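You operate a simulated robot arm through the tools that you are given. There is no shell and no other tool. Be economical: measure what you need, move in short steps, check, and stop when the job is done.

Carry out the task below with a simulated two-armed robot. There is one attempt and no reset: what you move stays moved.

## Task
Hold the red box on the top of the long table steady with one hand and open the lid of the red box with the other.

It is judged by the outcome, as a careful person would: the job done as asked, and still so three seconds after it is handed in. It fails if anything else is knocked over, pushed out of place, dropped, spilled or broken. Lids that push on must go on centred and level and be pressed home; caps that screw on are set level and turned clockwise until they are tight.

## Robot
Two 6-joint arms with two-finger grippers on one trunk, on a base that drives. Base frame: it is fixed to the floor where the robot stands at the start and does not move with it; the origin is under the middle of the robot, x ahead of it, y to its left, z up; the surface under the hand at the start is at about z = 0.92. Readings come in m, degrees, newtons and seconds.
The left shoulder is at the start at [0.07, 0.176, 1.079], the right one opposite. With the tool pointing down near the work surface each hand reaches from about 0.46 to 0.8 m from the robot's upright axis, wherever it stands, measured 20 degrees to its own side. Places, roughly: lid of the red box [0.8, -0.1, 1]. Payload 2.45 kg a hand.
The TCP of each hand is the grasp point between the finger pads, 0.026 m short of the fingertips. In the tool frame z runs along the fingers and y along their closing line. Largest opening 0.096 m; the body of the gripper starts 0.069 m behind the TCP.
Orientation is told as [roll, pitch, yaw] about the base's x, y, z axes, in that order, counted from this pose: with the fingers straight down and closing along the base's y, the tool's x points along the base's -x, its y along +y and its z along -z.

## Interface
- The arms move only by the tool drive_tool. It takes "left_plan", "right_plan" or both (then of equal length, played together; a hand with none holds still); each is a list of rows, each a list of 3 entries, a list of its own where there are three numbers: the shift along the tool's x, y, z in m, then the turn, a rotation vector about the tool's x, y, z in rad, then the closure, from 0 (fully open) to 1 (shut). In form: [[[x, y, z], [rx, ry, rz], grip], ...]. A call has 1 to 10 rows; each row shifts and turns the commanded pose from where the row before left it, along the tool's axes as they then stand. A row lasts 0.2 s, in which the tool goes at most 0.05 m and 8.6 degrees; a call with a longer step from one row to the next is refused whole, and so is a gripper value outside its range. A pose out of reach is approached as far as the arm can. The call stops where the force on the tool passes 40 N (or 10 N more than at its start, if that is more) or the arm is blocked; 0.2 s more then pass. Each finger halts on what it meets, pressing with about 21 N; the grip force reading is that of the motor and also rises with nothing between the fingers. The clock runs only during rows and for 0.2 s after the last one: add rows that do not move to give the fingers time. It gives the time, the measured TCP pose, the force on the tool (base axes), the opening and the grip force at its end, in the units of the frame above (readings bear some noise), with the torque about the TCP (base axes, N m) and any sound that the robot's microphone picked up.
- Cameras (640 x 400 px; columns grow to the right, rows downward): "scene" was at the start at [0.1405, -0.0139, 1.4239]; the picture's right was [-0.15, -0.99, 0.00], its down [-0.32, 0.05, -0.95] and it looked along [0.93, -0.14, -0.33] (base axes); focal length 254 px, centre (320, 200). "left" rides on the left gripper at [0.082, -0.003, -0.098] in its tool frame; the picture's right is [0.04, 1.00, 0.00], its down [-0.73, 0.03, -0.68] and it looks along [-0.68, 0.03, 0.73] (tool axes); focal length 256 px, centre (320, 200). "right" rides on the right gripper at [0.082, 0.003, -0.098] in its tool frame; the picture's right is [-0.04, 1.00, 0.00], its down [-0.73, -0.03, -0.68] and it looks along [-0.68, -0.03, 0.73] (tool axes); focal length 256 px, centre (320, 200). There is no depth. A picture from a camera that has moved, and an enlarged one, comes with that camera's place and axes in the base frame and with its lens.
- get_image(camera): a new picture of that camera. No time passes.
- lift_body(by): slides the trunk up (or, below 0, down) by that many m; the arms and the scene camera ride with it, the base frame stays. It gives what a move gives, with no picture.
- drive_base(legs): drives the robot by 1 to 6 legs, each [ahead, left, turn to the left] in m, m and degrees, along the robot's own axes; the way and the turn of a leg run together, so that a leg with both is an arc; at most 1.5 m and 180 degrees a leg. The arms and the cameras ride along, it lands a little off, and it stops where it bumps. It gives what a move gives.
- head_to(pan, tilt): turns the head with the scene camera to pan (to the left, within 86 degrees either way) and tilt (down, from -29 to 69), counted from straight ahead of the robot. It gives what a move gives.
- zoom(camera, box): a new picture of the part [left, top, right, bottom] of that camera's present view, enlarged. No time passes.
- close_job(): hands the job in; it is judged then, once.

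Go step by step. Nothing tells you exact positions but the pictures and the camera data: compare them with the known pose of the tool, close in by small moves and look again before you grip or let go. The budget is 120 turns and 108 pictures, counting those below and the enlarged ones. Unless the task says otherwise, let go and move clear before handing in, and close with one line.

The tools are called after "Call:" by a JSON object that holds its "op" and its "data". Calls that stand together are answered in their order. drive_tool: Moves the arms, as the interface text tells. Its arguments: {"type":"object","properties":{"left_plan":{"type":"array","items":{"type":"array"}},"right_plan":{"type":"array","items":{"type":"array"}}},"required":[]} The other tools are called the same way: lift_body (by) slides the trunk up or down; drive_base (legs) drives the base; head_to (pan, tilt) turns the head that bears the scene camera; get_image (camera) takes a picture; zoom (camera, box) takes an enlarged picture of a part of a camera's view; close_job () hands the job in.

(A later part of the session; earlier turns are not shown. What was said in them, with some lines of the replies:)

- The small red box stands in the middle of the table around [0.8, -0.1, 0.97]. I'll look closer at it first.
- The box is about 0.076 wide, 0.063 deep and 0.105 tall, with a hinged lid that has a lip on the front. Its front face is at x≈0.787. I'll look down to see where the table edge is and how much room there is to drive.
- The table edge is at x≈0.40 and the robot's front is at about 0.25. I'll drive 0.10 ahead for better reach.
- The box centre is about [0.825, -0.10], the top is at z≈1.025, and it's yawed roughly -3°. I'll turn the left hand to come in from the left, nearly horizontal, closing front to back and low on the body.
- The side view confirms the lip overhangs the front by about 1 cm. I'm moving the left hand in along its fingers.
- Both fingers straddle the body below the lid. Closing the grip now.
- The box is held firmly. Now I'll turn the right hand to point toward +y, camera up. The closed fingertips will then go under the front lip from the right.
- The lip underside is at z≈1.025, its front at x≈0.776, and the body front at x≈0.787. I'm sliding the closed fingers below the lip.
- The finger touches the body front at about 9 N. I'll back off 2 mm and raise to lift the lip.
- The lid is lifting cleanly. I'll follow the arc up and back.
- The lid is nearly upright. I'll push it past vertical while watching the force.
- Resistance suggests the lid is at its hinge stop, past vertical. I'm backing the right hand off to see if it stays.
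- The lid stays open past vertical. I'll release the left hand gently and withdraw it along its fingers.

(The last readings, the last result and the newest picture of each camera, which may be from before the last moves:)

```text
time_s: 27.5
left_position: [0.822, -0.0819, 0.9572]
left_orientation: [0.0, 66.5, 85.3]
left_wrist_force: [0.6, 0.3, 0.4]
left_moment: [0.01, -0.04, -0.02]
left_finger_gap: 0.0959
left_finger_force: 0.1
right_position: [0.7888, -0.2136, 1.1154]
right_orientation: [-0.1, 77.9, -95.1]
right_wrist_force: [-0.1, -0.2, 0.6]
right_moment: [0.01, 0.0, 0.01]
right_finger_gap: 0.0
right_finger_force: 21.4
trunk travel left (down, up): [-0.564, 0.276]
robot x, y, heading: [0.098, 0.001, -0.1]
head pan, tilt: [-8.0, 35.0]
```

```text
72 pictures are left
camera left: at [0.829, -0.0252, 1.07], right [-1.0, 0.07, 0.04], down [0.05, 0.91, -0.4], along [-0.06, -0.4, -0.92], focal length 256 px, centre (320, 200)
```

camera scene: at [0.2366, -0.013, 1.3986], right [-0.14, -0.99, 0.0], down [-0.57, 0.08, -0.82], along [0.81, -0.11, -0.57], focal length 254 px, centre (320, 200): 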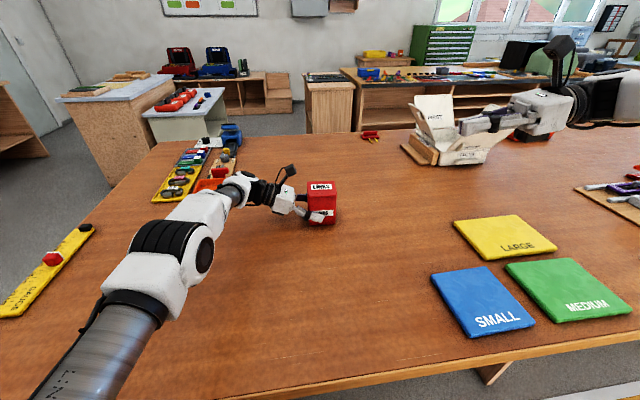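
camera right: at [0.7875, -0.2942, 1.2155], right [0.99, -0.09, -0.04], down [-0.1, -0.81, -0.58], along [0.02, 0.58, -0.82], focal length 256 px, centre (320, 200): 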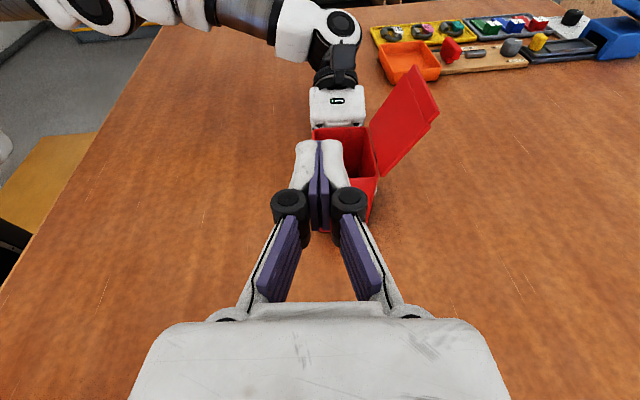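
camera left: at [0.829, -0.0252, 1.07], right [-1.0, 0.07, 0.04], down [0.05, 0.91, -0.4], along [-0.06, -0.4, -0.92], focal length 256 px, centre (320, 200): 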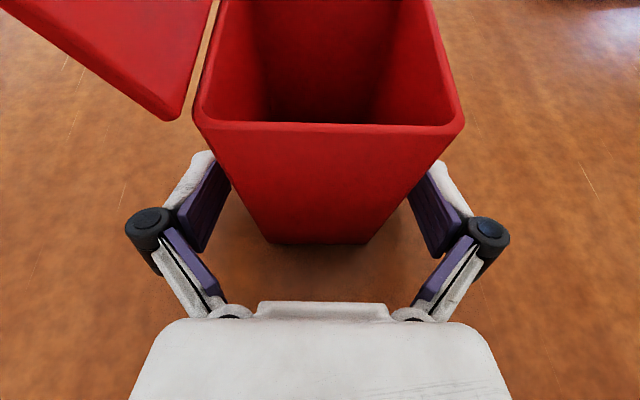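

Call:
{"op": "drive_tool", "data": {"left_plan": [[[0, 0, -0.023], [0, 0, 0], 0], [[0, 0, -0.023], [0, 0, 0], 0], [[0, 0, -0.022], [0, 0, 0], 0], [[0, 0.002, -0.025], [0, 0, 0], 0], [[0, 0.003, -0.03], [0, 0, 0], 0], [[0, 0.003, -0.03], [0, 0, 0], 0]]}}

Call:
{"op": "drive_tool", "data": {"right_plan": [[[0, 0, -0.03], [0, 0, 0], 1], [[0, 0, -0.03], [0, 0, 0], 1], [[0, 0, 0], [0, 0, 0], 1], [[0, 0, 0], [0, 0, 0], 1]]}}

Call:
{"op": "get_image", "data": {"camera": "scene"}}

Call:
{"op": "zoom", "data": {"camera": "scene", "box": [160, 110, 400, 250]}}

```text
time_s: 28.9
left_position: [0.8258, 0.0632, 1.0156]
left_orientation: [0.0, 66.5, 85.3]
left_wrist_force: [0.0, 0.4, 0.5]
left_moment: [0.0, -0.01, -0.01]
left_finger_gap: 0.0961
left_finger_force: 0.1
right_position: [0.7883, -0.2123, 1.1162]
right_orientation: [-0.1, 77.9, -95.0]
right_wrist_force: [-0.1, 0.2, 0.3]
right_moment: [-0.01, -0.02, -0.01]
right_finger_gap: 0.0
right_finger_force: 21.2
trunk travel left (down, up): [-0.564, 0.276]
robot x, y, heading: [0.1035, -0.0023, -0.4]
head pan, tilt: [-8.0, 35.0]
```

```text
time_s: 29.9
left_position: [0.8255, 0.0614, 1.0149]
left_orientation: [0.1, 66.6, 85.3]
left_wrist_force: [0.1, -0.3, 0.0]
left_moment: [0.02, -0.01, -0.03]
left_finger_gap: 0.0959
left_finger_force: 0.0
right_position: [0.7863, -0.27, 1.1275]
right_orientation: [-0.1, 77.9, -95.1]
right_wrist_force: [-0.2, 0.0, -0.1]
right_moment: [0.01, 0.01, 0.01]
right_finger_gap: 0.0001
right_finger_force: 21.4
trunk travel left (down, up): [-0.564, 0.276]
robot x, y, heading: [0.0999, -0.0025, -0.0]
head pan, tilt: [-8.0, 35.0]
```

```text
71 pictures are left
camera scene: at [0.2365, -0.0127, 1.3985], right [-0.14, -0.99, 0.0], down [-0.57, 0.08, -0.82], along [0.81, -0.12, -0.57], focal length 254 px, centre (320, 200)
```

scene: 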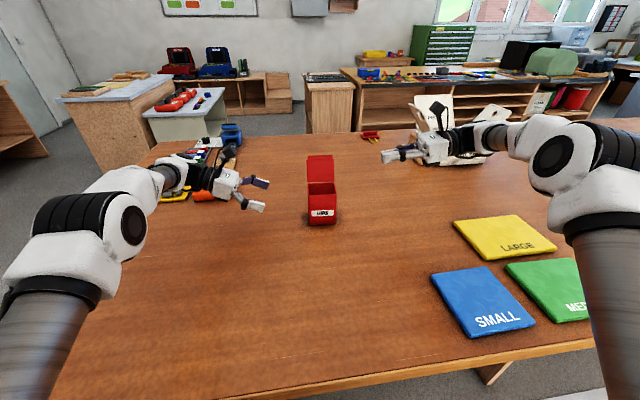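

```text
2.67 times, centred on (280, 180) of scene
camera zoom: at [0.2365, -0.0127, 1.3985], right [-0.14, -0.99, 0.0], down [-0.57, 0.08, -0.82], along [0.81, -0.12, -0.57], focal length 677 px, centre (427, 253)
```

zoom: 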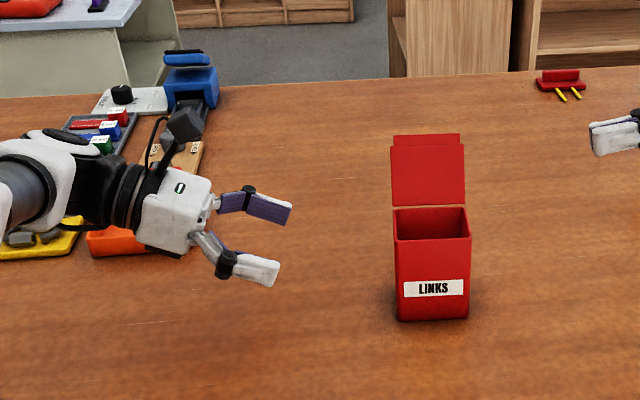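

The box stands in place with its lid open past vertical, both hands are clear, and nothing else was disturbed. I'm handing in.

Call:
{"op": "close_job", "data": {}}

```text
The job is handed in.
```

The red box's lid is open past vertical and stays open by itself: the left hand held the box steady while the right hand lifted the lid, and both hands are now clear.
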